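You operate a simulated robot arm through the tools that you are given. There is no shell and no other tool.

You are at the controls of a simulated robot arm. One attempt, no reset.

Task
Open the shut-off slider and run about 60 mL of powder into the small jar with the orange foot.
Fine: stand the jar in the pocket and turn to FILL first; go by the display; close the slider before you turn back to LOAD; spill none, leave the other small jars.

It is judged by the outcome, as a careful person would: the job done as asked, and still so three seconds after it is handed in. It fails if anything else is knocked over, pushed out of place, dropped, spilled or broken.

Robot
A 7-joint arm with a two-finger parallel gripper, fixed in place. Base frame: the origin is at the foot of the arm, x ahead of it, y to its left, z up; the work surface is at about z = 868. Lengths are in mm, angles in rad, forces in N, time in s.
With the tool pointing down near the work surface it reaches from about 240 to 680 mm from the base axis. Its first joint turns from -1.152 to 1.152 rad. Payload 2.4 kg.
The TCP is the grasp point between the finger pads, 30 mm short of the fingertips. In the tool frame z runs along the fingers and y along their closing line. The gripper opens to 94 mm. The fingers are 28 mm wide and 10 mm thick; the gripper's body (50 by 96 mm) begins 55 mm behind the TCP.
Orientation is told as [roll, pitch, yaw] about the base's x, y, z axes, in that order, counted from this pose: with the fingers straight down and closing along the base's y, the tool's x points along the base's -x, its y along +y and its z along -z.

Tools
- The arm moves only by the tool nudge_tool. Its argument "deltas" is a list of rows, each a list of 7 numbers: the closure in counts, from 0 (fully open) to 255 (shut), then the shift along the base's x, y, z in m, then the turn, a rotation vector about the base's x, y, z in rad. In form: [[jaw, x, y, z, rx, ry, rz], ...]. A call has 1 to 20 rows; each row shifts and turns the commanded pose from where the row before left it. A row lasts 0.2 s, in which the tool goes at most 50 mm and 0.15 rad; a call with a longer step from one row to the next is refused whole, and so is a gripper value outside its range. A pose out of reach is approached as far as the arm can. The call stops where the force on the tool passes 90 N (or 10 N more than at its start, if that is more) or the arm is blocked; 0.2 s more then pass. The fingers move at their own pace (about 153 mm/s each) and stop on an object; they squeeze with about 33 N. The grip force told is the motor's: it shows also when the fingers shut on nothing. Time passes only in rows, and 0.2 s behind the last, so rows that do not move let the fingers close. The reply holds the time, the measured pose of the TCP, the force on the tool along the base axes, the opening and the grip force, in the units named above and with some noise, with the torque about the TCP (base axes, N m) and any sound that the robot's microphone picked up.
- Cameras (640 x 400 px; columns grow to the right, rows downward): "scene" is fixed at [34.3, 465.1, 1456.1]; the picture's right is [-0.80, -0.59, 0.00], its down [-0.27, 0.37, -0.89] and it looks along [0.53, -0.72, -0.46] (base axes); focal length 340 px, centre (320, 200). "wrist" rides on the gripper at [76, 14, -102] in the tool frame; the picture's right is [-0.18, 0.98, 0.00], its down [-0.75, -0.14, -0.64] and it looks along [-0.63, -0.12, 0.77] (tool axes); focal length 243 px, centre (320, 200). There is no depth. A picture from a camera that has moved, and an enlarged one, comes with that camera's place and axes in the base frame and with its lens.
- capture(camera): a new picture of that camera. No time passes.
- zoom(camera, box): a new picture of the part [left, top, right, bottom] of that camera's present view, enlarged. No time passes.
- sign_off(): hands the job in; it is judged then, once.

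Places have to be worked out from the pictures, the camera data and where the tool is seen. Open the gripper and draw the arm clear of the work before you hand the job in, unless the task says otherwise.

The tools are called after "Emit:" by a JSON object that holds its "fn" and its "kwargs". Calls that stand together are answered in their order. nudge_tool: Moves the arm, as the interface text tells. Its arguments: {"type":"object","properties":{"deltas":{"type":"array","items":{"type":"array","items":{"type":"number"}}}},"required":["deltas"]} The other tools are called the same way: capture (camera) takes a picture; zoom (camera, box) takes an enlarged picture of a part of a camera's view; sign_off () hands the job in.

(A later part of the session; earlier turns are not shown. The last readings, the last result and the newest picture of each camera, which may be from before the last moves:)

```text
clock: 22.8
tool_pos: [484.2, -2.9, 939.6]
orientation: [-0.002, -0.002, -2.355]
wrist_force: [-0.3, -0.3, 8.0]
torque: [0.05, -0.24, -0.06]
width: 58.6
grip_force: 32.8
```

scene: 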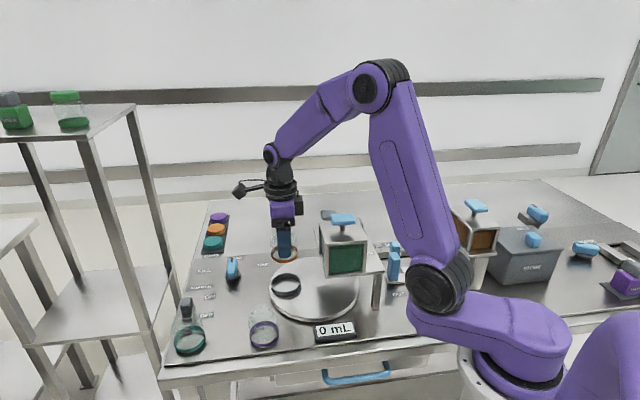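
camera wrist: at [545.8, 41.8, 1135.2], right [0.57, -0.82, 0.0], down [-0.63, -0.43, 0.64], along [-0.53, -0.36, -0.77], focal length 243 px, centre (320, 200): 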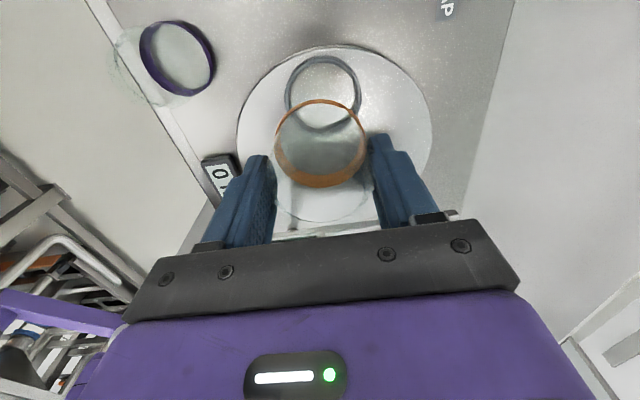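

Down to a light 8 N contact. I'll open the fingers gently and then check the jar stays standing.

Emit:
{"fn": "nudge_tool", "kwargs": {"deltas": [[95, 0, 0, 0, 0, 0, 0], [85, 0, 0, 0, 0, 0, 0], [70, 0, 0, 0, 0, 0, 0], [40, 0, 0, 0, 0, 0, 0], [0, 0, 0, 0, 0, 0, 0], [0, 0, 0, 0, 0, 0, 0]]}}

Emit:
{"fn": "zoom", "kwargs": {"camera": "scene", "box": [240, 220, 340, 320]}}

Emit:
{"fn": "capture", "kwargs": {"camera": "wrist"}}

```text
clock: 24.2
tool_pos: [485.0, -3.6, 939.9]
orientation: [-0.001, 0.0, -2.356]
wrist_force: [0.0, 0.4, 0.0]
torque: [0.0, 0.03, -0.02]
width: 94.0
grip_force: 0.0
```

```text
4.00 times, centred on (290, 270) of scene
camera zoom: at [34.3, 465.1, 1456.1], right [-0.8, -0.59, 0.0], down [-0.27, 0.37, -0.89], along [0.53, -0.72, -0.46], focal length 1361 px, centre (440, -80)
```

zoom: 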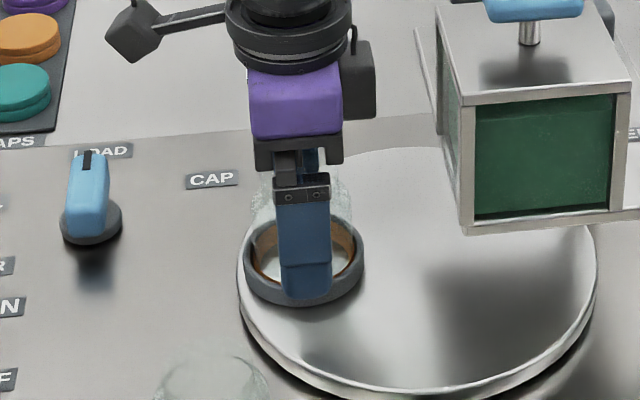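

```text
taken
camera wrist: at [548.7, 40.0, 1043.6], right [0.57, -0.82, 0.0], down [-0.63, -0.43, 0.64], along [-0.53, -0.36, -0.77], focal length 243 px, centre (320, 200)
```

wrist: 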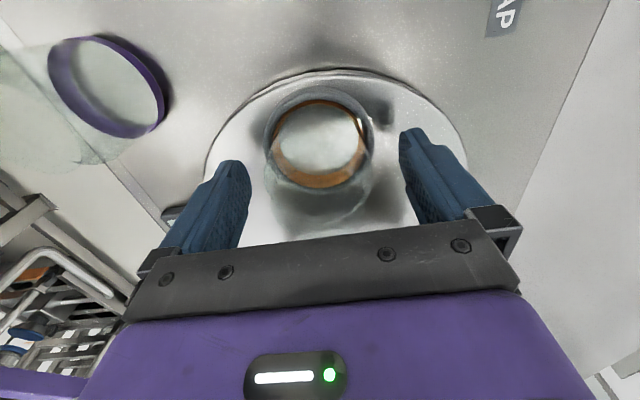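

The jar stands in the pocket on its own. I'll raise straight up clear of it.

Emit:
{"fn": "nudge_tool", "kwargs": {"deltas": [[0, 0, 0, 0.015, 0, 0, 0], [0, 0, 0, 0.03, 0, 0, 0], [0, 0, 0, 0.04, 0, 0, 0], [0, 0, 0, 0.045, 0, 0, 0], [0, 0, 0, 0.03, 0, 0, 0], [0, 0, 0, 0, 0, 0, 0]]}}

Emit:
{"fn": "capture", "kwargs": {"camera": "wrist"}}

Emit:
{"fn": "zoom", "kwargs": {"camera": "scene", "box": [180, 190, 360, 350]}}

```text
clock: 25.6
tool_pos: [483.8, -4.0, 1099.7]
orientation: [-0.001, -0.001, -2.356]
wrist_force: [0.6, 1.0, -0.5]
torque: [-0.01, -0.01, 0.0]
width: 94.0
grip_force: 0.0
```

```text
taken
camera wrist: at [547.6, 39.7, 1203.3], right [0.57, -0.82, 0.0], down [-0.63, -0.43, 0.64], along [-0.53, -0.36, -0.77], focal length 243 px, centre (320, 200)
```

wrist: 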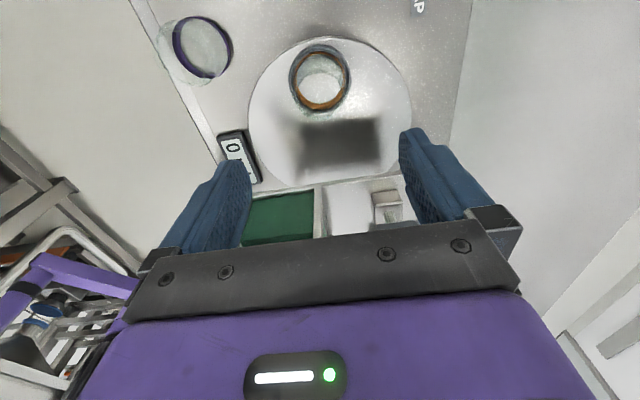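

```text
2.50 times, centred on (270, 270) of scene
camera zoom: at [34.3, 465.1, 1456.1], right [-0.8, -0.59, 0.0], down [-0.27, 0.37, -0.89], along [0.53, -0.72, -0.46], focal length 850 px, centre (445, 25)
```

zoom: 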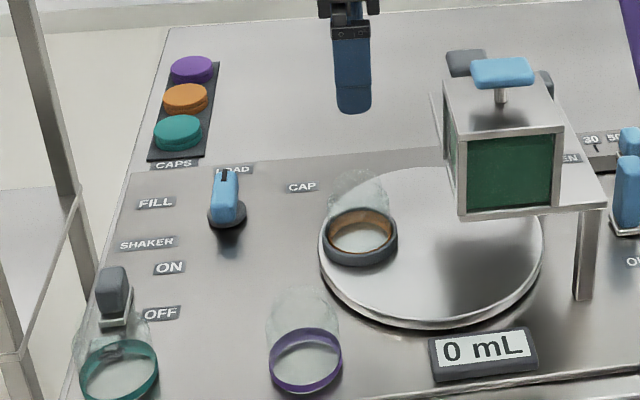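

The jar is upright in the pocket. Now I'll move over the selector knob at about (627, 37) while turning to yaw -45°, so the fingers close across its bar.

Emit:
{"fn": "nudge_tool", "kwargs": {"deltas": [[0, 0.012, 0.0035, 0, 0, 0, 0.1428], [0, 0.012, 0.0035, 0, 0, 0, 0.1428], [0, 0.012, 0.0035, 0, 0, 0, 0.1428], [0, 0.012, 0.0035, 0, 0, 0, 0.1428], [0, 0.012, 0.0035, 0, 0, 0, 0.1428], [0, 0.012, 0.0035, 0, 0, 0, 0.1428], [0, 0.012, 0.0035, 0, 0, 0, 0.1428], [0, 0.012, 0.0035, 0, 0, 0, 0.1428], [0, 0.012, 0.0035, 0, 0, 0, 0.1428], [0, 0.012, 0.0035, 0, 0, 0, 0.1428], [0, 0.012, 0.0035, 0, 0, 0, 0.1428], [0, 0, 0, 0, 0, 0, 0], [0, 0, 0, 0, 0, 0, 0]]}}

Emit:
{"fn": "capture", "kwargs": {"camera": "wrist"}}

Emit:
{"fn": "zoom", "kwargs": {"camera": "scene", "box": [180, 200, 300, 310]}}

```text
clock: 28.4
tool_pos: [615.2, 36.2, 1100.4]
orientation: [0.001, -0.001, -0.784]
wrist_force: [-0.1, 0.8, -0.6]
torque: [0.01, -0.01, 0.03]
width: 94.1
grip_force: 0.2
```

```text
taken
camera wrist: at [572.2, 99.1, 1204.3], right [0.82, 0.57, 0.0], down [0.43, -0.63, 0.64], along [0.36, -0.53, -0.77], focal length 243 px, centre (320, 200)
```

wrist: 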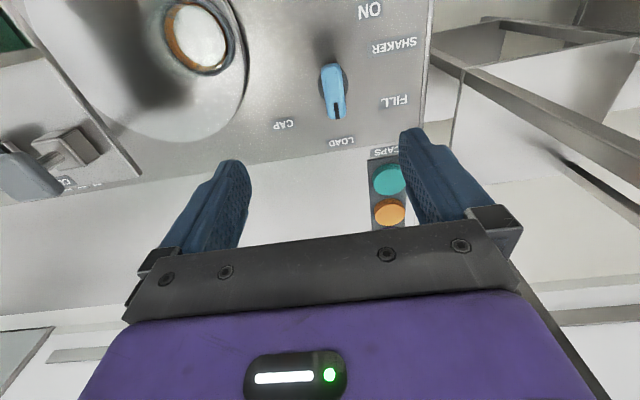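

```text
3.64 times, centred on (240, 255) of scene
camera zoom: at [34.3, 465.1, 1456.1], right [-0.8, -0.59, 0.0], down [-0.27, 0.37, -0.89], along [0.53, -0.72, -0.46], focal length 1237 px, centre (611, 0)
```

zoom: 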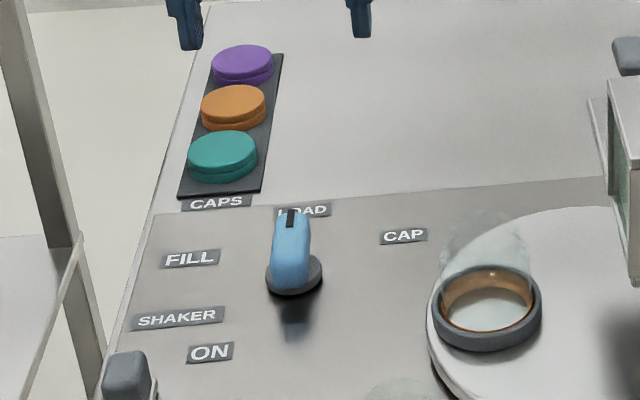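

Emit:
{"fn": "zoom", "kwargs": {"camera": "wrist", "box": [260, 20, 420, 160]}}

Emit:
{"fn": "zoom", "kwargs": {"camera": "scene", "box": [210, 230, 270, 290]}}

```text
2.86 times, centred on (340, 90) of wrist
camera zoom: at [572.2, 99.1, 1204.3], right [0.82, 0.57, 0.0], down [0.43, -0.63, 0.64], along [0.36, -0.53, -0.77], focal length 693 px, centre (263, 514)
```

zoom: 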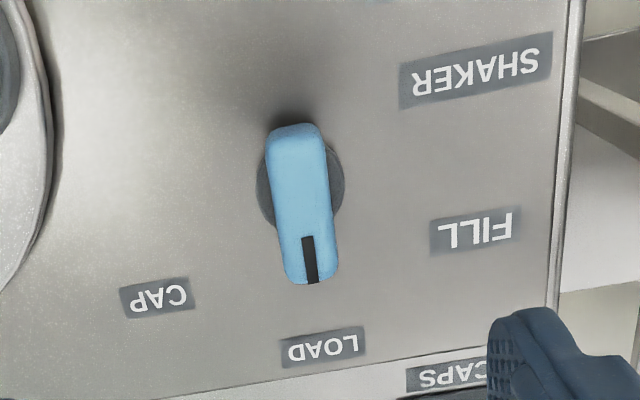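

```text
6.67 times, centred on (240, 260) of scene
camera zoom: at [34.3, 465.1, 1456.1], right [-0.8, -0.59, 0.0], down [-0.27, 0.37, -0.89], along [0.53, -0.72, -0.46], focal length 2268 px, centre (853, -200)
```

zoom: 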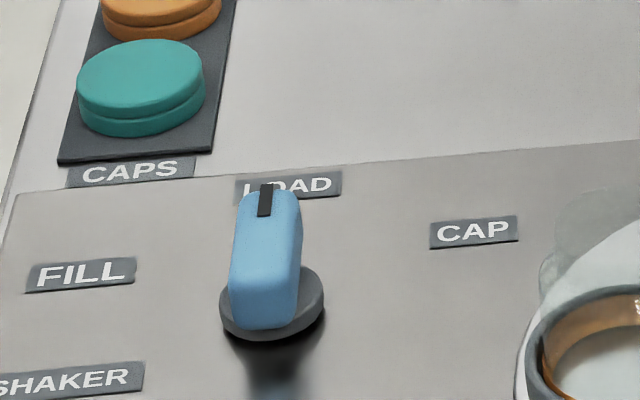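

Triangulating, the knob axis is about (635, 38.5). Its bar is about 59 × 21 mm, pointing exactly at -45°, with its top at about z 907. TCP is at (616, 35.5), so I'll shift over it and come down to a check height.

Emit:
{"fn": "nudge_tool", "kwargs": {"deltas": [[0, 0.019, 0.003, -0.02, 0, 0, 0], [0, 0, 0, -0.04, 0, 0, 0], [0, 0, 0, -0.04, 0, 0, 0], [0, 0, 0, -0.02, 0, 0, 0], [0, 0, 0, 0, 0, 0, 0]]}}

Emit:
{"fn": "capture", "kwargs": {"camera": "wrist"}}

Emit:
{"fn": "zoom", "kwargs": {"camera": "scene", "box": [180, 180, 300, 300]}}

```text
clock: 29.6
tool_pos: [635.3, 38.2, 979.8]
orientation: [0.0, 0.0, -0.785]
wrist_force: [0.1, -0.8, -0.1]
torque: [0.01, 0.0, -0.02]
width: 94.1
grip_force: 0.1
```

```text
taken
camera wrist: at [592.0, 101.5, 1082.7], right [0.83, 0.56, 0.0], down [0.43, -0.63, 0.64], along [0.36, -0.53, -0.77], focal length 243 px, centre (320, 200)
```

wrist: 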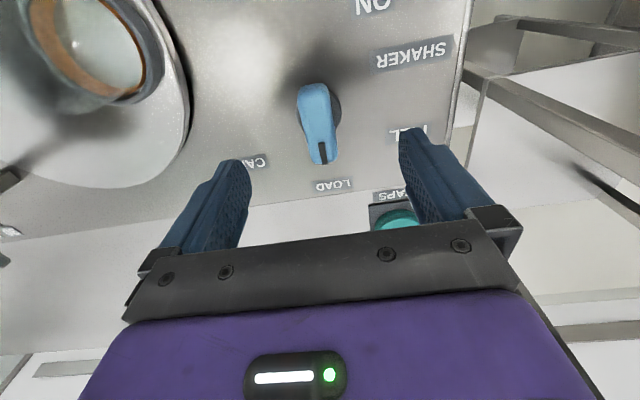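

```text
3.33 times, centred on (240, 240) of scene
camera zoom: at [34.3, 465.1, 1456.1], right [-0.8, -0.59, 0.0], down [-0.27, 0.37, -0.89], along [0.53, -0.72, -0.46], focal length 1134 px, centre (587, 67)
```

zoom: 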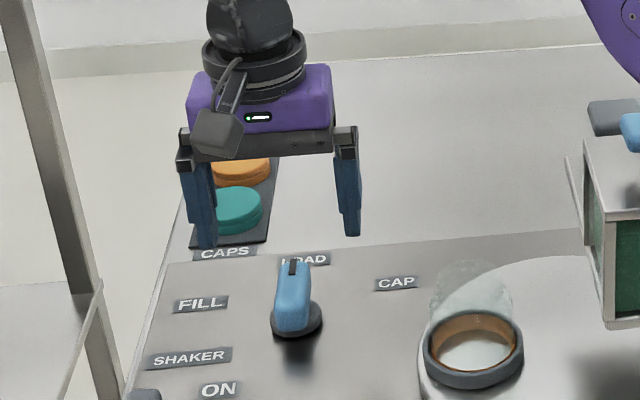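

Emit:
{"fn": "zoom", "kwargs": {"camera": "wrist", "box": [240, 60, 420, 200]}}

```text
2.86 times, centred on (330, 130) of wrist
camera zoom: at [592.0, 101.5, 1082.7], right [0.83, 0.56, 0.0], down [0.43, -0.63, 0.64], along [0.36, -0.53, -0.77], focal length 693 px, centre (291, 400)
```

zoom: 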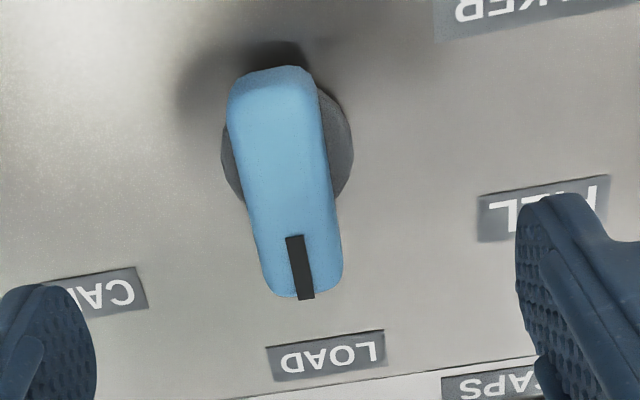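

The bar centre is at about (634, 39), and TCP is at (635.8, 37.9). I'll correct by (-1.6, +1.0) and descend so the fingertips flank the bar at about z 890.

Emit:
{"fn": "nudge_tool", "kwargs": {"deltas": [[0, -0.0016, 0.001, -0.015, 0, 0, 0], [0, 0, 0, -0.025, 0, 0, 0], [0, 0, 0, -0.015, 0, 0, 0], [0, 0, 0, -0.006, 0, 0, 0], [0, 0, 0, 0, 0, 0, 0]]}}

Emit:
{"fn": "capture", "kwargs": {"camera": "wrist"}}

Emit:
{"fn": "zoom", "kwargs": {"camera": "scene", "box": [180, 200, 300, 310]}}

```text
clock: 30.8
tool_pos: [633.5, 38.3, 919.3]
orientation: [0.0, -0.002, -0.784]
wrist_force: [-0.4, -0.6, -0.5]
torque: [-0.02, -0.05, 0.02]
width: 94.3
grip_force: 0.0
```

```text
taken
camera wrist: at [589.1, 102.9, 1021.6], right [0.83, 0.56, 0.0], down [0.43, -0.63, 0.64], along [0.36, -0.53, -0.77], focal length 243 px, centre (320, 200)
```

wrist: 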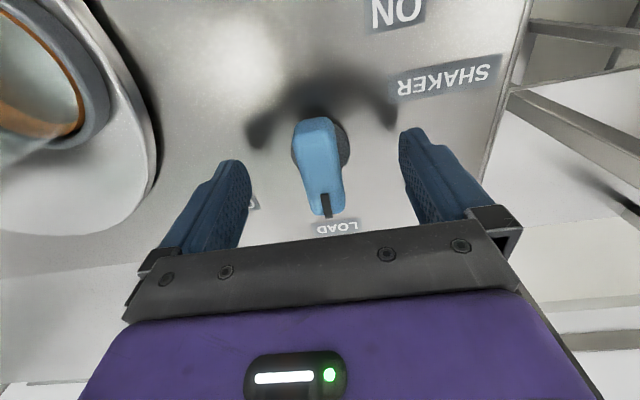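

```text
3.64 times, centred on (240, 255) of scene
camera zoom: at [34.3, 465.1, 1456.1], right [-0.8, -0.59, 0.0], down [-0.27, 0.37, -0.89], along [0.53, -0.72, -0.46], focal length 1237 px, centre (611, 0)
```

zoom: 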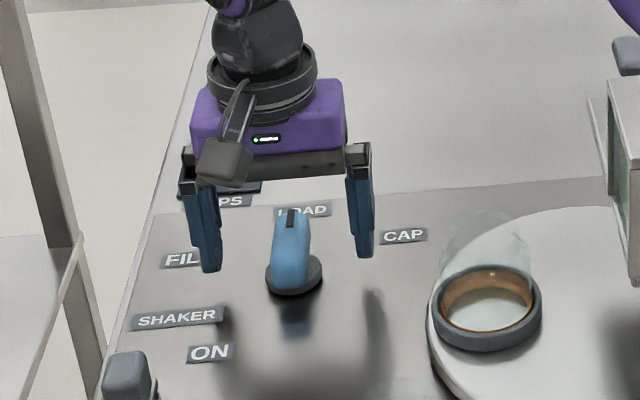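

Emit:
{"fn": "zoom", "kwargs": {"camera": "wrist", "box": [240, 90, 420, 230]}}

```text
2.86 times, centred on (330, 160) of wrist
camera zoom: at [589.1, 102.9, 1021.6], right [0.83, 0.56, 0.0], down [0.43, -0.63, 0.64], along [0.36, -0.53, -0.77], focal length 693 px, centre (291, 314)
```

zoom: 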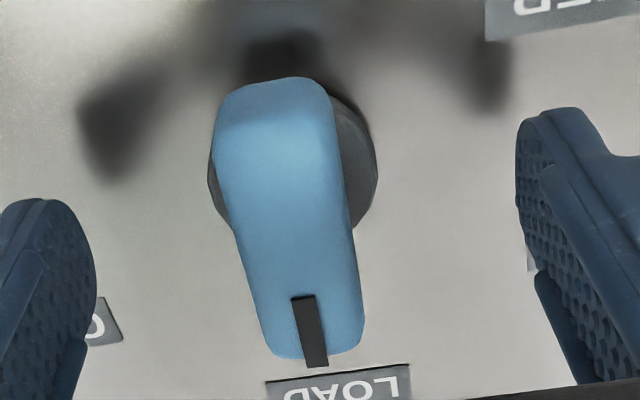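

Bar and tool axis are centred within a millimetre. I'll close the fingers onto the bar.

Emit:
{"fn": "nudge_tool", "kwargs": {"deltas": [[120, 0, 0, 0, 0, 0, 0], [180, 0, 0, 0, 0, 0, 0], [200, 0, 0, 0, 0, 0, 0], [230, 0, 0, 0, 0, 0, 0], [230, 0, 0, 0, 0, 0, 0]]}}

Emit:
{"fn": "zoom", "kwargs": {"camera": "wrist", "box": [200, 60, 460, 240]}}

Emit:
{"fn": "zoom", "kwargs": {"camera": "scene", "box": [180, 200, 360, 350]}}

```text
clock: 32.0
tool_pos: [633.0, 38.6, 918.3]
orientation: [0.001, 0.001, -0.785]
wrist_force: [0.1, -0.5, 0.0]
torque: [-0.09, -0.07, -0.04]
width: 23.9
grip_force: 44.6
```

```text
2.22 times, centred on (330, 150) of wrist
camera zoom: at [589.1, 102.8, 1021.8], right [0.83, 0.56, 0.0], down [0.43, -0.63, 0.64], along [0.36, -0.53, -0.77], focal length 539 px, centre (298, 311)
```

zoom: 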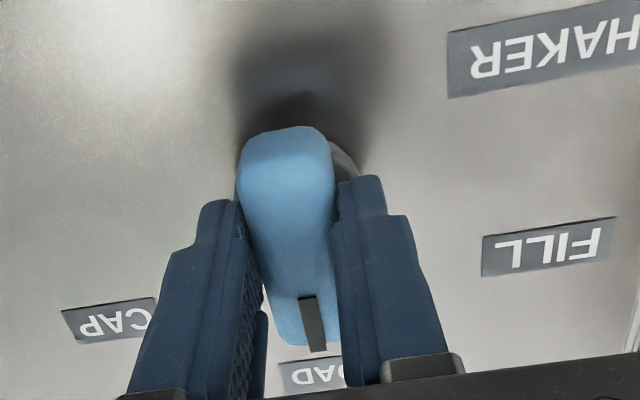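

```text
2.67 times, centred on (270, 275) of scene
camera zoom: at [34.3, 465.1, 1456.1], right [-0.8, -0.59, 0.0], down [-0.27, 0.37, -0.89], along [0.53, -0.72, -0.46], focal length 907 px, centre (453, 0)
```

zoom: 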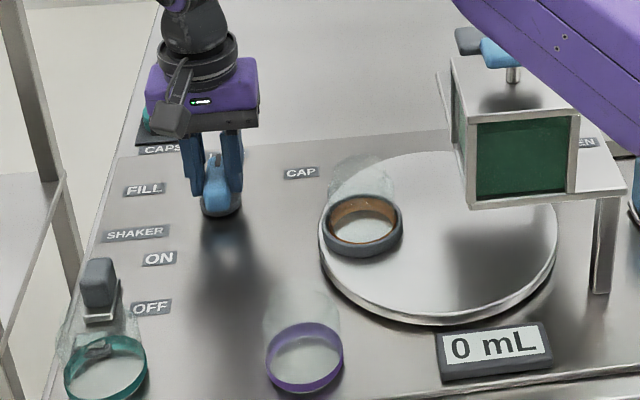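

The bar is gripped at 24 mm. I'll begin turning counter-clockwise slowly toward FILL and watch the torque and the turntable.

Emit:
{"fn": "nudge_tool", "kwargs": {"deltas": [[230, 0, 0, 0, 0, 0, 0.06], [230, 0, 0, 0, 0, 0, 0.06], [230, 0, 0, 0, 0, 0, 0.06], [230, 0, 0, 0, 0, 0, 0]]}}

Emit:
{"fn": "zoom", "kwargs": {"camera": "scene", "box": [180, 200, 360, 350]}}

Emit:
{"fn": "zoom", "kwargs": {"camera": "wrist", "box": [200, 60, 460, 240]}}

```text
clock: 33.0
tool_pos: [632.3, 39.5, 918.9]
orientation: [-0.002, 0.001, -0.603]
wrist_force: [-9.5, 0.0, -2.6]
torque: [-0.68, -0.92, -0.01]
width: 23.9
grip_force: 44.9
```

```text
2.67 times, centred on (270, 275) of scene
camera zoom: at [34.1, 465.1, 1456.1], right [-0.8, -0.59, 0.0], down [-0.27, 0.37, -0.89], along [0.53, -0.72, -0.46], focal length 907 px, centre (453, 0)
```

zoom: 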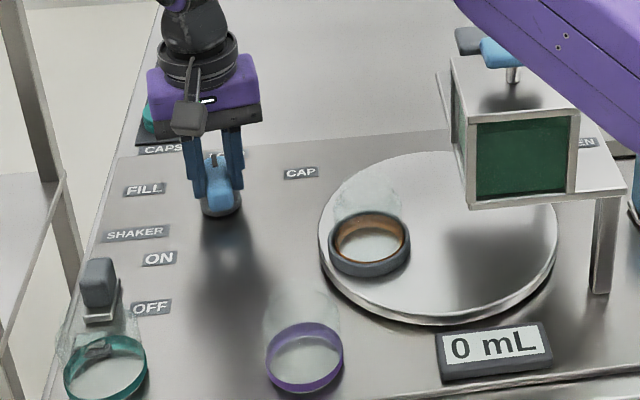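

```text
2.22 times, centred on (330, 150) of wrist
camera zoom: at [578.3, 93.6, 1021.9], right [0.71, 0.7, 0.0], down [0.54, -0.54, 0.64], along [0.45, -0.46, -0.77], focal length 539 px, centre (298, 311)
```

zoom: 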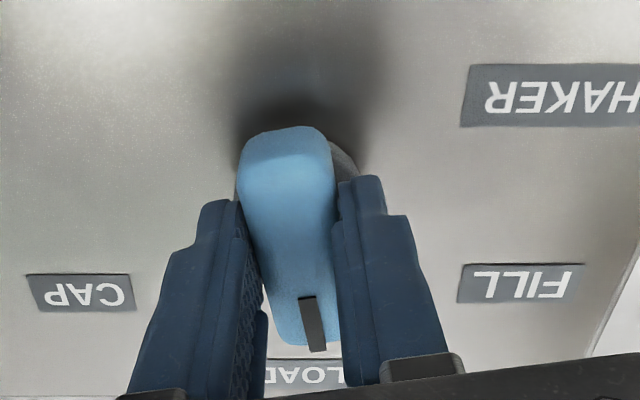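

The turntable follows the knob (the jar has moved counter-clockwise), with a 9.5 N side force from a small axis offset. I'll relieve it with a small -x shift as I continue turning.

Emit:
{"fn": "nudge_tool", "kwargs": {"deltas": [[230, -0.0008, 0, 0, 0, 0, 0.06], [230, -0.0003, 0, 0, 0, 0, 0.06], [230, -0.0003, 0, 0, 0, 0, 0.06], [230, 0, 0, 0, 0, 0, 0]]}}

Emit:
{"fn": "zoom", "kwargs": {"camera": "scene", "box": [180, 200, 360, 350]}}

```text
clock: 34.0
tool_pos: [631.9, 39.7, 918.1]
orientation: [0.001, -0.004, -0.424]
wrist_force: [18.2, -0.1, -22.1]
torque: [0.02, -0.3, 0.03]
width: 24.0
grip_force: 45.4
```

```text
2.67 times, centred on (270, 275) of scene
camera zoom: at [35.3, 465.1, 1456.0], right [-0.8, -0.59, 0.0], down [-0.27, 0.37, -0.89], along [0.53, -0.72, -0.46], focal length 907 px, centre (453, 0)
```

zoom: 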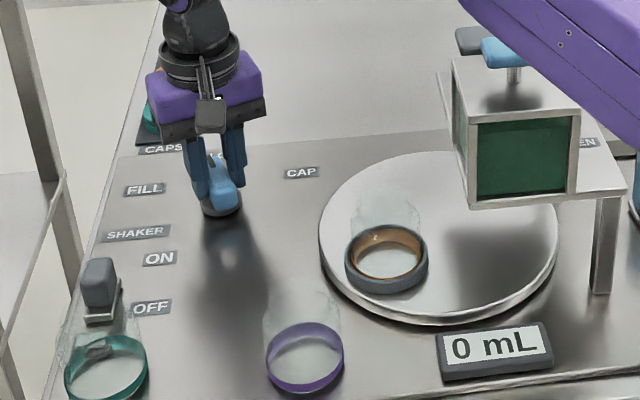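

Now the side force is +18 N in x and -22 N in z from arm tracking drift. I'll relieve it with small shifts before turning further.

Emit:
{"fn": "nudge_tool", "kwargs": {"deltas": [[230, 0.0007, 0, -0.001, 0, 0, 0], [230, 0, 0, 0, 0, 0, 0]]}}

```text
clock: 34.6
tool_pos: [633.1, 37.9, 918.1]
orientation: [0.0, -0.004, -0.423]
wrist_force: [8.2, 1.0, -1.5]
torque: [-0.7, -0.96, 0.05]
width: 23.8
grip_force: 45.1
```

Forces dropped to about 8 N. I'll keep turning in smaller increments with a slight +x relief.

Emit:
{"fn": "nudge_tool", "kwargs": {"deltas": [[230, 0.0005, 0, 0, 0, 0, 0.06], [230, 0, 0, 0, 0, 0, 0.06], [230, 0, 0, 0, 0, 0, 0]]}}

```text
clock: 35.4
tool_pos: [632.6, 38.1, 918.5]
orientation: [0.0, 0.0, -0.303]
wrist_force: [2.1, 0.4, 4.9]
torque: [-0.2, -0.86, 0.0]
width: 24.0
grip_force: 45.2
```

Forces are low (5 N). Continuing to turn.

Emit:
{"fn": "nudge_tool", "kwargs": {"deltas": [[230, 0, 0, 0, 0, 0, 0.06], [230, 0, 0, 0, 0, 0, 0.06], [230, 0, 0, 0, 0, 0, 0.06], [230, 0, 0, 0, 0, 0, 0]]}}

Emit:
{"fn": "zoom", "kwargs": {"camera": "scene", "box": [180, 200, 360, 350]}}

Emit:
{"fn": "zoom", "kwargs": {"camera": "wrist", "box": [200, 60, 460, 240]}}

```text
clock: 36.4
tool_pos: [631.7, 37.3, 918.1]
orientation: [-0.001, -0.001, -0.125]
wrist_force: [1.3, -3.7, 19.0]
torque: [-0.03, 0.33, 0.0]
width: 23.8
grip_force: 44.8
```

```text
2.67 times, centred on (270, 275) of scene
camera zoom: at [34.0, 465.0, 1456.1], right [-0.8, -0.59, 0.0], down [-0.27, 0.37, -0.89], along [0.53, -0.72, -0.46], focal length 907 px, centre (453, 0)
```

zoom: 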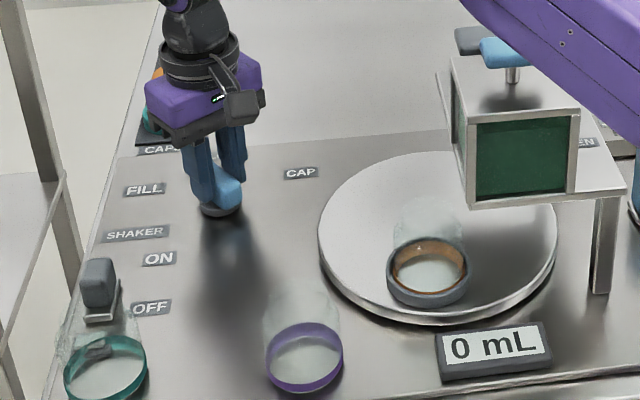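

```text
2.22 times, centred on (330, 150) of wrist
camera zoom: at [558.2, 61.2, 1021.8], right [0.3, 0.95, 0.0], down [0.73, -0.23, 0.64], along [0.61, -0.2, -0.77], focal length 539 px, centre (298, 311)
```

zoom: 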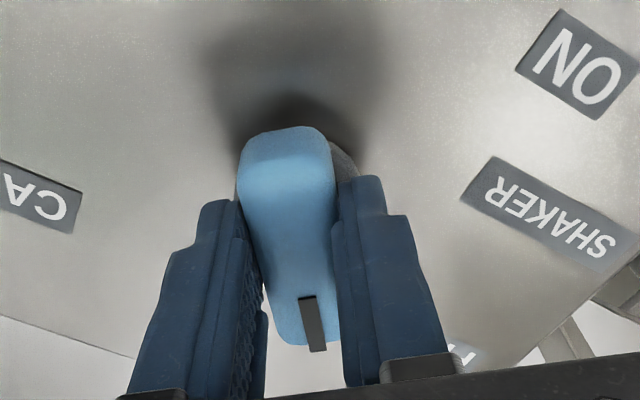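

The knob is at 38° and the turntable has turned about twice that, with the jar still upright. I'll continue toward 60° with a small +z relief.

Emit:
{"fn": "nudge_tool", "kwargs": {"deltas": [[230, 0, 0, 0.0009, 0, 0, 0.05], [230, 0, 0, 0, 0, 0, 0.06], [230, 0, 0, 0, 0, 0, 0.06], [230, 0, 0, 0, 0, 0, 0]]}}

```text
clock: 37.4
tool_pos: [632.2, 37.4, 918.0]
orientation: [-0.001, 0.001, 0.045]
wrist_force: [3.2, -7.6, 20.0]
torque: [-0.12, 1.18, 0.01]
width: 24.0
grip_force: 44.8
```

Emit:
{"fn": "nudge_tool", "kwargs": {"deltas": [[230, 0, -0.0005, 0.001, 0, 0, 0.04], [230, 0, 0, 0, 0, 0, 0.06], [230, 0, 0, 0, 0, 0, 0.02], [230, 0, 0, 0, 0, 0, 0]]}}

Emit:
{"fn": "zoom", "kwargs": {"camera": "scene", "box": [180, 200, 360, 350]}}

Emit:
{"fn": "zoom", "kwargs": {"camera": "wrist", "box": [200, 60, 460, 240]}}

```text
clock: 38.4
tool_pos: [632.7, 37.0, 917.6]
orientation: [-0.001, 0.002, 0.165]
wrist_force: [-6.5, -8.4, 7.0]
torque: [0.08, -1.11, -0.01]
width: 23.7
grip_force: 45.7
```

```text
2.67 times, centred on (270, 275) of scene
camera zoom: at [33.9, 464.8, 1456.2], right [-0.8, -0.59, 0.0], down [-0.27, 0.37, -0.89], along [0.53, -0.72, -0.46], focal length 907 px, centre (453, 0)
```

zoom: 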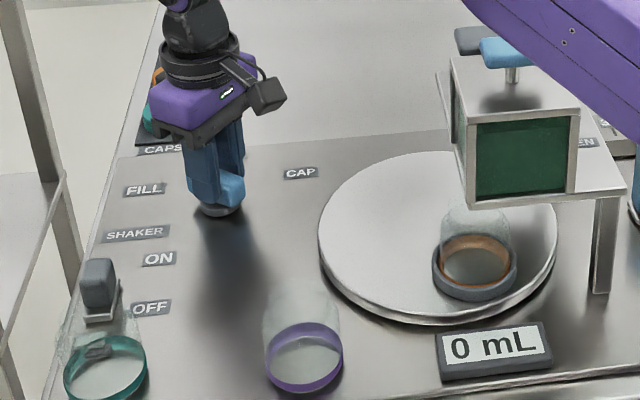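

```text
2.22 times, centred on (330, 150) of wrist
camera zoom: at [554.9, 38.5, 1022.0], right [0.02, 1.0, 0.0], down [0.77, -0.01, 0.64], along [0.64, -0.01, -0.77], focal length 539 px, centre (298, 311)
```

zoom: 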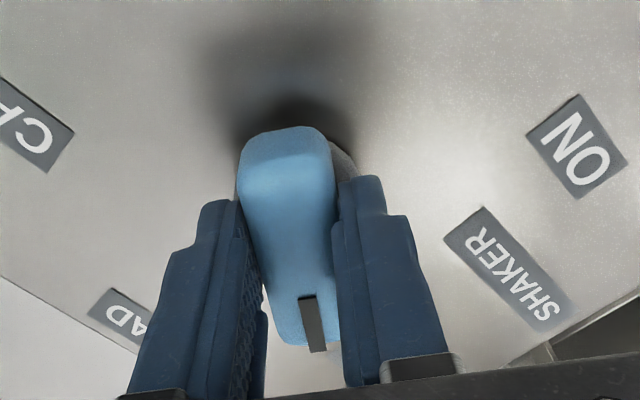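

The jar is now at about 110° of turntable travel, entering under the hopper. About 0.1 rad of knob turn remains to reach FILL.

Emit:
{"fn": "nudge_tool", "kwargs": {"deltas": [[230, -0.0004, -0.0005, 0.0003, 0, 0, 0.03], [230, 0, 0, 0, 0, 0, 0.03], [230, 0, 0, 0, 0, 0, 0.02], [230, 0, 0, 0, 0, 0, 0]]}}

Emit:
{"fn": "zoom", "kwargs": {"camera": "scene", "box": [180, 200, 360, 350]}}

```text
clock: 39.4
tool_pos: [631.8, 37.5, 918.1]
orientation: [-0.001, 0.003, 0.245]
wrist_force: [-4.5, -12.6, -11.8]
torque: [0.07, -1.27, 0.05]
width: 24.0
grip_force: 45.0
```

```text
2.67 times, centred on (270, 275) of scene
camera zoom: at [34.4, 464.8, 1456.2], right [-0.8, -0.59, 0.0], down [-0.27, 0.37, -0.89], along [0.53, -0.72, -0.46], focal length 907 px, centre (453, 0)
```

zoom: 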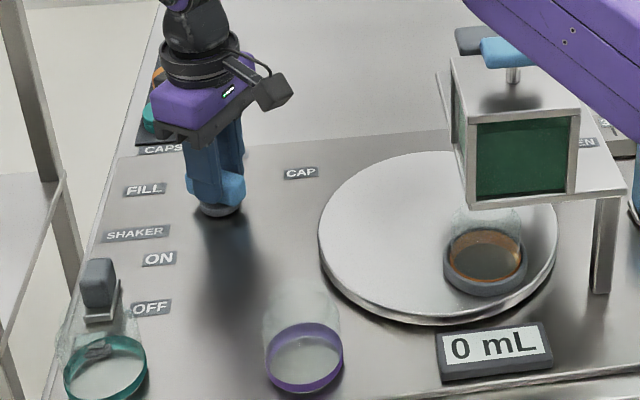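

Emit:
{"fn": "nudge_tool", "kwargs": {"deltas": [[230, 0, -0.0006, -0.0006, 0, 0, 0.017], [230, 0, 0, 0, 0, 0, 0]]}}

Emit:
{"fn": "zoom", "kwargs": {"camera": "scene", "box": [280, 200, 380, 310]}}

Emit:
{"fn": "capture", "kwargs": {"camera": "wrist"}}

```text
clock: 40.0
tool_pos: [631.4, 36.5, 918.6]
orientation: [0.001, 0.003, 0.264]
wrist_force: [-1.9, -9.8, -6.6]
torque: [-0.58, 0.78, 0.05]
width: 23.6
grip_force: 44.8
```

```text
3.64 times, centred on (330, 255) of scene
camera zoom: at [34.4, 464.8, 1456.2], right [-0.8, -0.59, 0.0], down [-0.27, 0.37, -0.89], along [0.53, -0.72, -0.46], focal length 1237 px, centre (284, 0)
```

zoom: 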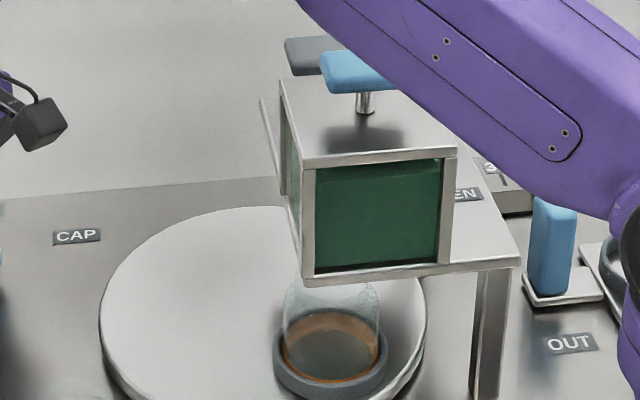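

```text
taken
camera wrist: at [555.3, 30.8, 1022.1], right [-0.08, 1.0, 0.0], down [0.77, 0.06, 0.64], along [0.64, 0.05, -0.77], focal length 243 px, centre (320, 200)
```

wrist: 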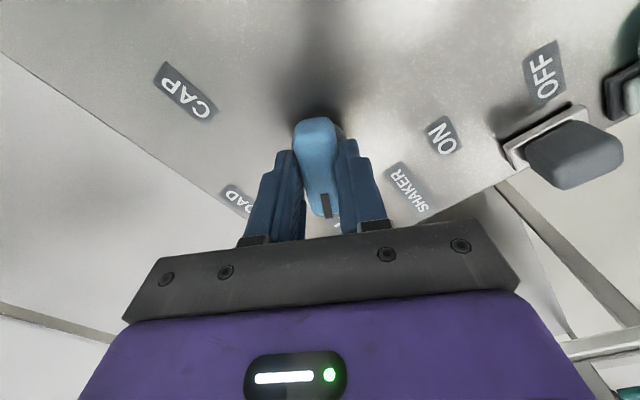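

At a 60° turn the jar (≈(368, -37)) is still a few millimetres short of the hopper centre (≈(363, -43)). The FILL and CAP labels measure about 64-65° from LOAD. I'll turn a little further and watch for a stop.

Emit:
{"fn": "nudge_tool", "kwargs": {"deltas": [[230, 0, -0.0005, -0.0003, 0, 0, 0.02], [230, 0, 0, 0, 0, 0, 0.02], [230, 0, 0, 0, 0, 0, 0]]}}

Emit:
{"fn": "zoom", "kwargs": {"camera": "scene", "box": [280, 200, 380, 310]}}

```text
clock: 40.8
tool_pos: [631.1, 37.0, 919.0]
orientation: [-0.001, -0.001, 0.304]
wrist_force: [2.2, -5.6, -16.3]
torque: [-0.22, -0.27, 0.07]
width: 23.8
grip_force: 45.3
```

```text
3.64 times, centred on (330, 255) of scene
camera zoom: at [34.7, 464.9, 1456.1], right [-0.8, -0.59, 0.0], down [-0.27, 0.37, -0.89], along [0.53, -0.72, -0.46], focal length 1237 px, centre (284, 0)
```

zoom: 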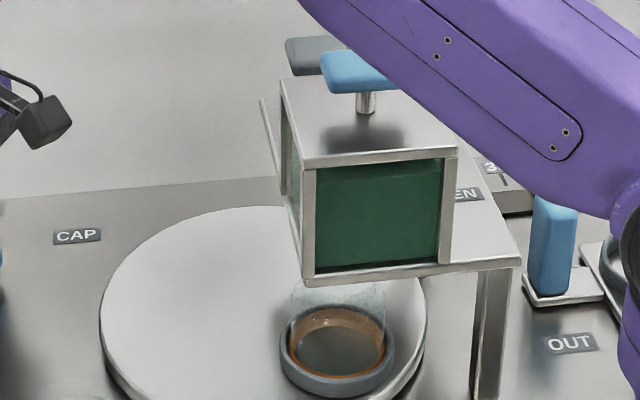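

There's no stop yet, and the jar is now at about (366, -42.6), essentially under the hopper centre. I'll relieve the force, release the knob and look from above at the pointer against the FILL label.

Emit:
{"fn": "nudge_tool", "kwargs": {"deltas": [[230, 0, -0.0003, -0.0008, 0, 0, 0], [200, 0, 0, 0, 0, 0, 0], [160, 0, 0, 0, 0, 0, 0], [100, 0, 0, 0, 0, 0, 0], [60, 0, 0, 0, 0, 0, 0], [60, 0, 0, 0.015, 0, 0, 0], [60, 0, 0, 0.035, 0, 0, 0], [60, 0, 0, 0.045, 0, 0, 0], [60, 0, 0, 0.045, 0, 0, 0], [60, 0, 0, 0.03, 0, 0, 0], [60, 0, 0, 0, 0, 0, 0]]}}

Emit:
{"fn": "capture", "kwargs": {"camera": "wrist"}}

Emit:
{"fn": "capture", "kwargs": {"camera": "scene"}}

```text
clock: 43.2
tool_pos: [630.6, 36.2, 1086.6]
orientation: [0.0, -0.002, 0.302]
wrist_force: [0.4, -0.3, 0.6]
torque: [0.01, 0.02, 0.01]
width: 72.0
grip_force: 0.1
```

```text
taken
camera wrist: at [554.4, 26.5, 1189.8], right [-0.12, 0.99, 0.0], down [0.76, 0.09, 0.64], along [0.64, 0.07, -0.77], focal length 243 px, centre (320, 200)
```

wrist: 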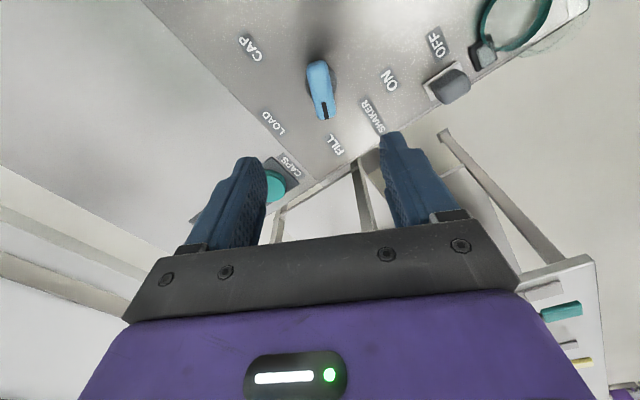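

```text
taken
```

scene: 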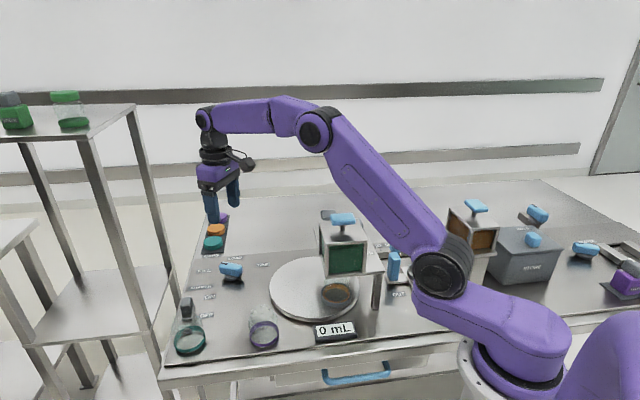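

Emit:
{"fn": "zoom", "kwargs": {"camera": "wrist", "box": [220, 20, 420, 190]}}

Emit:
{"fn": "zoom", "kwargs": {"camera": "scene", "box": [180, 240, 280, 310]}}

Emit:
{"fn": "zoom", "kwargs": {"camera": "scene", "box": [290, 210, 390, 310]}}

```text
2.35 times, centred on (320, 105) of wrist
camera zoom: at [554.4, 26.5, 1189.8], right [-0.12, 0.99, 0.0], down [0.76, 0.09, 0.64], along [0.64, 0.07, -0.77], focal length 571 px, centre (320, 424)
```

zoom: 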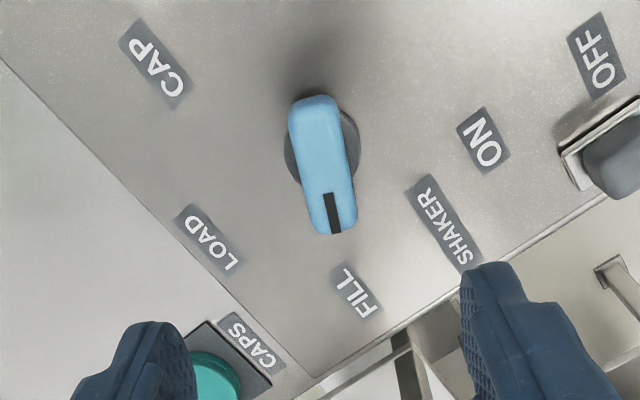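

```text
5.71 times, centred on (230, 275) of scene
camera zoom: at [34.3, 465.1, 1456.1], right [-0.8, -0.59, 0.0], down [-0.27, 0.37, -0.89], along [0.53, -0.72, -0.46], focal length 1944 px, centre (834, -229)
```

zoom: 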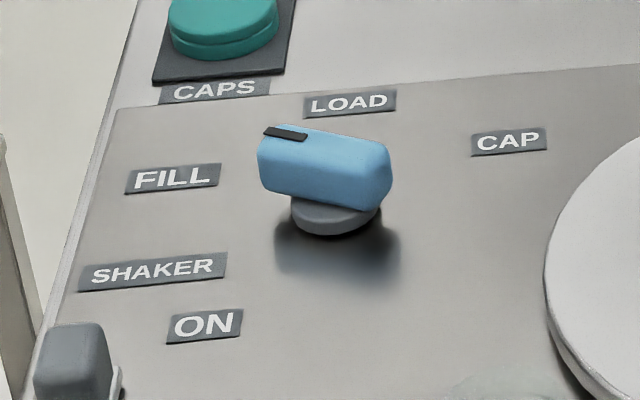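

```text
4.00 times, centred on (340, 260) of scene
camera zoom: at [34.3, 465.1, 1456.1], right [-0.8, -0.59, 0.0], down [-0.27, 0.37, -0.89], along [0.53, -0.72, -0.46], focal length 1361 px, centre (240, -40)
```

zoom: 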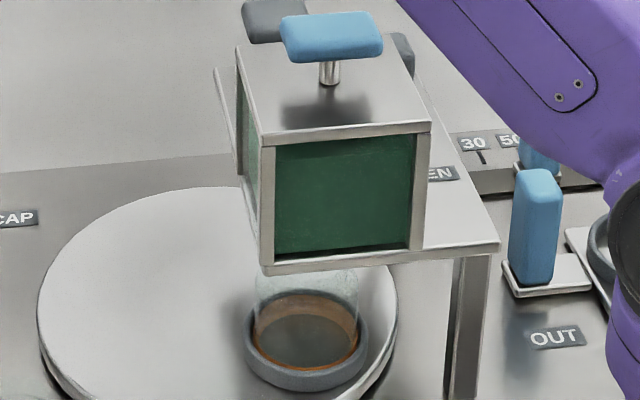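

The knob is released near FILL. The ring seems to have moved slightly further after I let go, which may be a detent. I'll wait a moment and measure again.

Emit:
{"fn": "nudge_tool", "kwargs": {"deltas": [[60, 0, 0, 0, 0, 0, 0], [60, 0, 0, 0, 0, 0, 0], [60, 0, 0, 0, 0, 0, 0]]}}

Emit:
{"fn": "zoom", "kwargs": {"camera": "scene", "box": [290, 210, 390, 310]}}

Emit:
{"fn": "zoom", "kwargs": {"camera": "wrist", "box": [270, 40, 370, 170]}}

```text
clock: 44.0
tool_pos: [630.9, 36.0, 1086.1]
orientation: [0.0, 0.0, 0.301]
wrist_force: [0.7, -0.5, 0.5]
torque: [0.0, 0.04, 0.0]
width: 72.1
grip_force: 0.1
```

```text
4.00 times, centred on (340, 260) of scene
camera zoom: at [34.3, 465.1, 1456.1], right [-0.8, -0.59, 0.0], down [-0.27, 0.37, -0.89], along [0.53, -0.72, -0.46], focal length 1361 px, centre (240, -40)
```

zoom: 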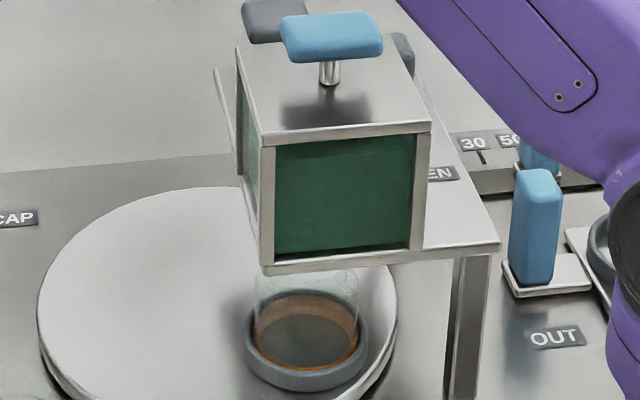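

```text
3.08 times, centred on (320, 105) of wrist
camera zoom: at [554.4, 26.6, 1189.4], right [-0.12, 0.99, 0.0], down [0.76, 0.09, 0.64], along [0.64, 0.07, -0.77], focal length 746 px, centre (320, 492)
```

zoom: 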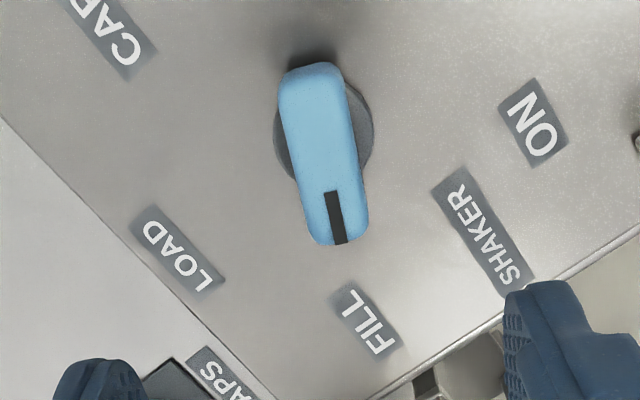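

The pointer now reads about 19-20° against LOAD at -45°, so it has settled in the FILL detent at about 65° and the jar is under the hopper. I'll raise up, move over to the shut-off slider, and turn to yaw +45° to line up with its slot.

Emit:
{"fn": "nudge_tool", "kwargs": {"deltas": [[60, 0, 0, 0.04, 0, 0, 0], [60, 0, 0, 0.045, 0, 0, 0], [60, 0, 0, 0.045, 0, 0, 0], [60, -0.03, -0.026, 0.02, 0, 0, 0.06], [60, -0.03, -0.026, 0, 0, 0, 0.06], [60, -0.03, -0.026, 0, 0, 0, 0.06], [60, -0.03, -0.026, 0, 0, 0, 0.06], [60, -0.03, -0.026, 0, 0, 0, 0.06], [60, -0.03, -0.026, 0, 0, 0, 0.06], [60, -0.03, -0.026, 0, 0, 0, 0.06], [60, -0.03, -0.024, 0, 0, 0, 0.063], [60, 0, 0, 0, 0, 0, 0], [60, 0, 0, 0, 0, 0, 0]]}}

Emit:
{"fn": "capture", "kwargs": {"camera": "wrist"}}

Emit:
{"fn": "capture", "kwargs": {"camera": "scene"}}

```text
clock: 46.8
tool_pos: [385.2, -167.8, 1212.9]
orientation: [0.001, 0.0, 0.785]
wrist_force: [0.7, -0.3, -0.6]
torque: [-0.02, 0.02, 0.01]
width: 71.9
grip_force: 0.1
out of reach, approached as far as the arm can: row 3
```

```text
taken
camera wrist: at [321.2, -211.9, 1316.6], right [-0.57, 0.82, 0.0], down [0.63, 0.43, 0.64], along [0.53, 0.36, -0.77], focal length 243 px, centre (320, 200)
```

wrist: 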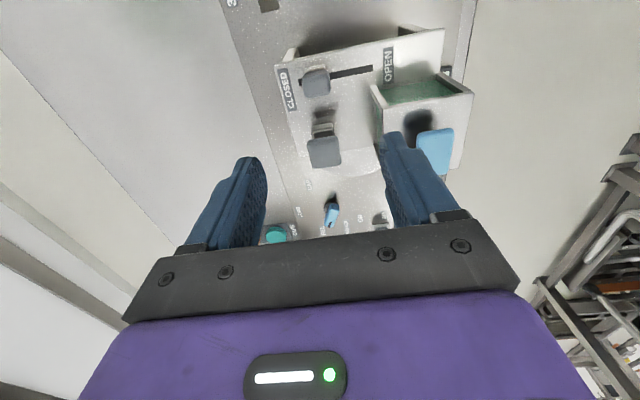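

```text
taken
```

scene: 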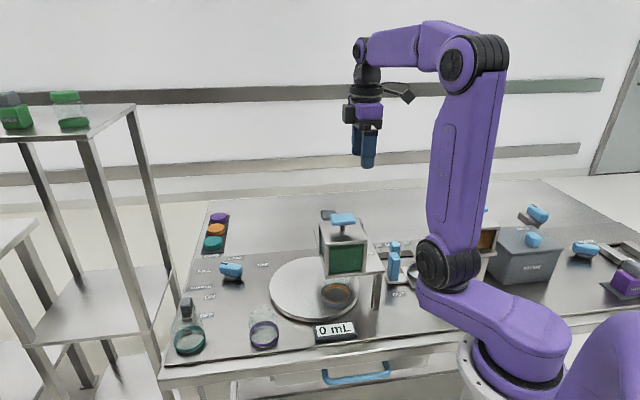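

Emit:
{"fn": "zoom", "kwargs": {"camera": "wrist", "box": [260, 20, 480, 200]}}

Emit:
{"fn": "zoom", "kwargs": {"camera": "scene", "box": [310, 190, 410, 300]}}

```text
2.22 times, centred on (370, 110) of wrist
camera zoom: at [321.2, -211.9, 1316.6], right [-0.57, 0.82, 0.0], down [0.63, 0.43, 0.64], along [0.53, 0.36, -0.77], focal length 539 px, centre (209, 400)
```

zoom: 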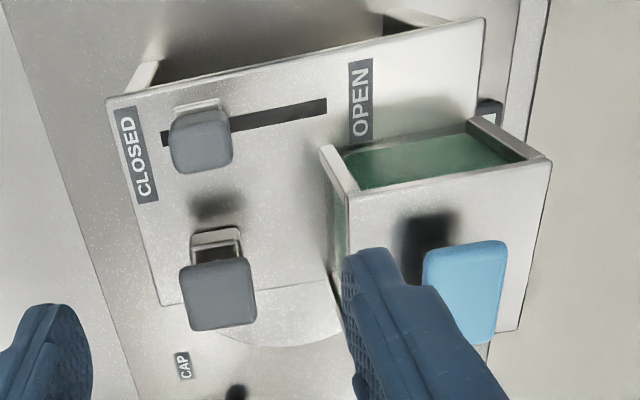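

```text
3.64 times, centred on (360, 245) of scene
camera zoom: at [34.3, 465.1, 1456.1], right [-0.8, -0.59, 0.0], down [-0.27, 0.37, -0.89], along [0.53, -0.72, -0.46], focal length 1237 px, centre (174, 36)
```

zoom: 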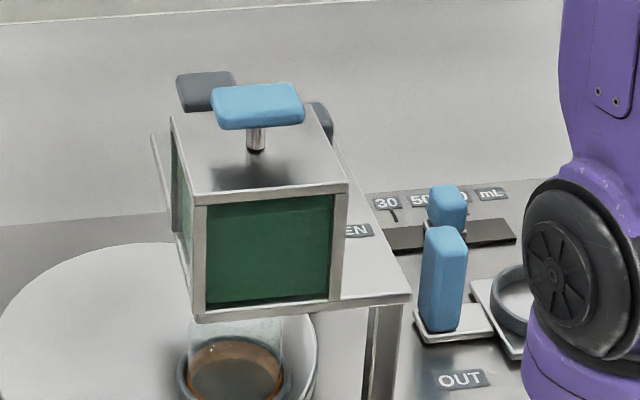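

The slot runs from p≈-417 to -325 along the diagonal. The slider knob is at about (387.5, -171.5), the plate top at z≈988, and the hopper top at z≈1079. I'll descend to about z 1105 above the slider, biased slightly away from the hopper, and look closer.

Emit:
{"fn": "nudge_tool", "kwargs": {"deltas": [[60, 0, -0.003, -0.03, 0, 0, 0], [60, 0, -0.003, -0.04, 0, 0, 0], [60, 0, 0, -0.04, 0, 0, 0], [60, 0, 0, 0, 0, 0, 0], [60, 0, 0, 0, 0, 0, 0]]}}

Emit:
{"fn": "capture", "kwargs": {"camera": "wrist"}}

Emit:
{"fn": "zoom", "kwargs": {"camera": "scene", "box": [290, 130, 430, 290]}}

```text
clock: 48.0
tool_pos: [384.4, -177.6, 1102.5]
orientation: [0.0, 0.001, 0.785]
wrist_force: [-0.5, 0.9, -0.5]
torque: [-0.01, 0.01, 0.02]
width: 71.7
grip_force: 0.1
```

```text
taken
camera wrist: at [321.1, -220.5, 1206.4], right [-0.56, 0.83, 0.0], down [0.63, 0.43, 0.64], along [0.53, 0.36, -0.77], focal length 243 px, centre (320, 200)
```

wrist: 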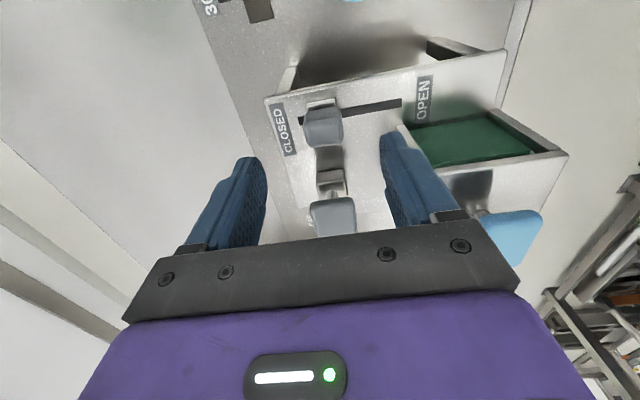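

```text
2.50 times, centred on (360, 210) of scene
camera zoom: at [34.3, 465.1, 1456.1], right [-0.8, -0.59, 0.0], down [-0.27, 0.37, -0.89], along [0.53, -0.72, -0.46], focal length 850 px, centre (220, 175)
```

zoom: 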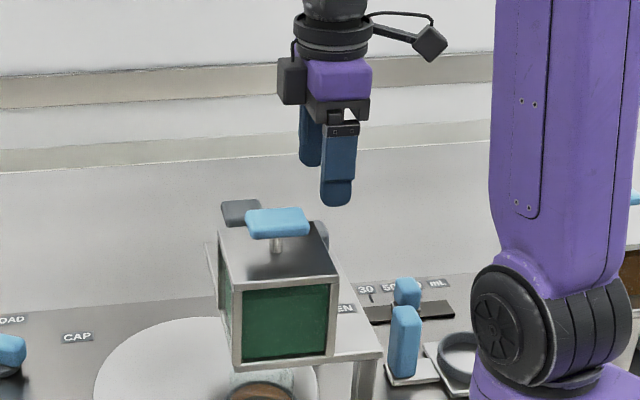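

Emit:
{"fn": "zoom", "kwargs": {"camera": "wrist", "box": [250, 60, 450, 240]}}

```text
2.22 times, centred on (350, 150) of wrist
camera zoom: at [321.1, -220.5, 1206.4], right [-0.56, 0.83, 0.0], down [0.63, 0.43, 0.64], along [0.53, 0.36, -0.77], focal length 539 px, centre (253, 311)
```

zoom: 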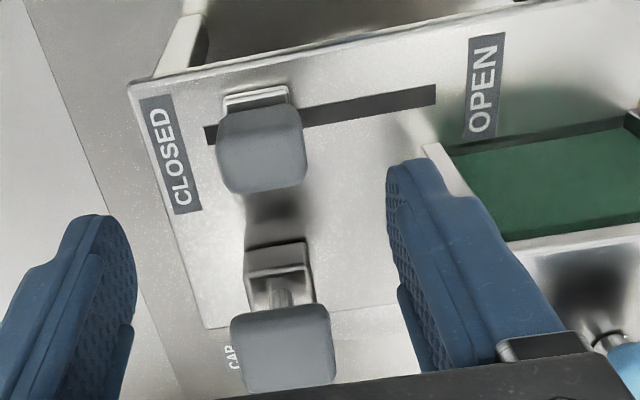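

The slider block is about 29 mm wide along the slot with its top at about z 1018. TCP sits 6 mm to the safe side of it and 1-2 mm toward CLOSED, which is what I want. I'll descend to z≈1055 and check.

Emit:
{"fn": "nudge_tool", "kwargs": {"deltas": [[60, 0, 0, -0.02, 0, 0, 0], [60, 0, 0, -0.02, 0, 0, 0], [60, 0, 0, -0.01, 0, 0, 0], [60, 0, 0, 0, 0, 0, 0]]}}

Emit:
{"fn": "zoom", "kwargs": {"camera": "wrist", "box": [200, 60, 440, 240]}}

Emit:
{"fn": "zoom", "kwargs": {"camera": "scene", "box": [290, 130, 430, 290]}}

```text
clock: 49.0
tool_pos: [383.7, -177.4, 1055.7]
orientation: [0.0, -0.001, 0.786]
wrist_force: [-0.5, 0.5, -1.1]
torque: [0.0, -0.04, 0.0]
width: 71.9
grip_force: 0.1
```

```text
2.22 times, centred on (320, 150) of wrist
camera zoom: at [319.8, -220.1, 1157.8], right [-0.57, 0.82, 0.0], down [0.63, 0.43, 0.64], along [0.53, 0.36, -0.77], focal length 539 px, centre (320, 311)
```

zoom: 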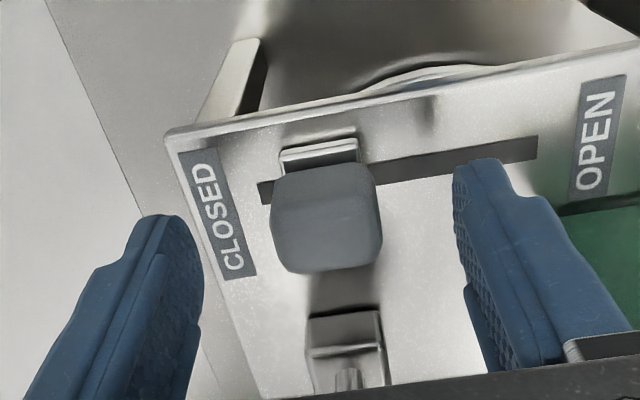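

```text
2.50 times, centred on (360, 210) of scene
camera zoom: at [34.3, 465.1, 1456.1], right [-0.8, -0.59, 0.0], down [-0.27, 0.37, -0.89], along [0.53, -0.72, -0.46], focal length 850 px, centre (220, 175)
```

zoom: 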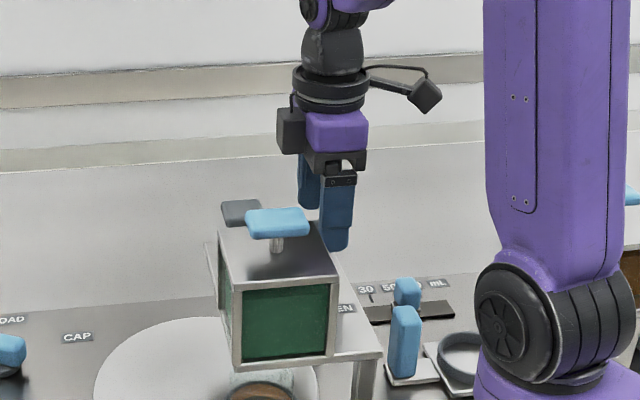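

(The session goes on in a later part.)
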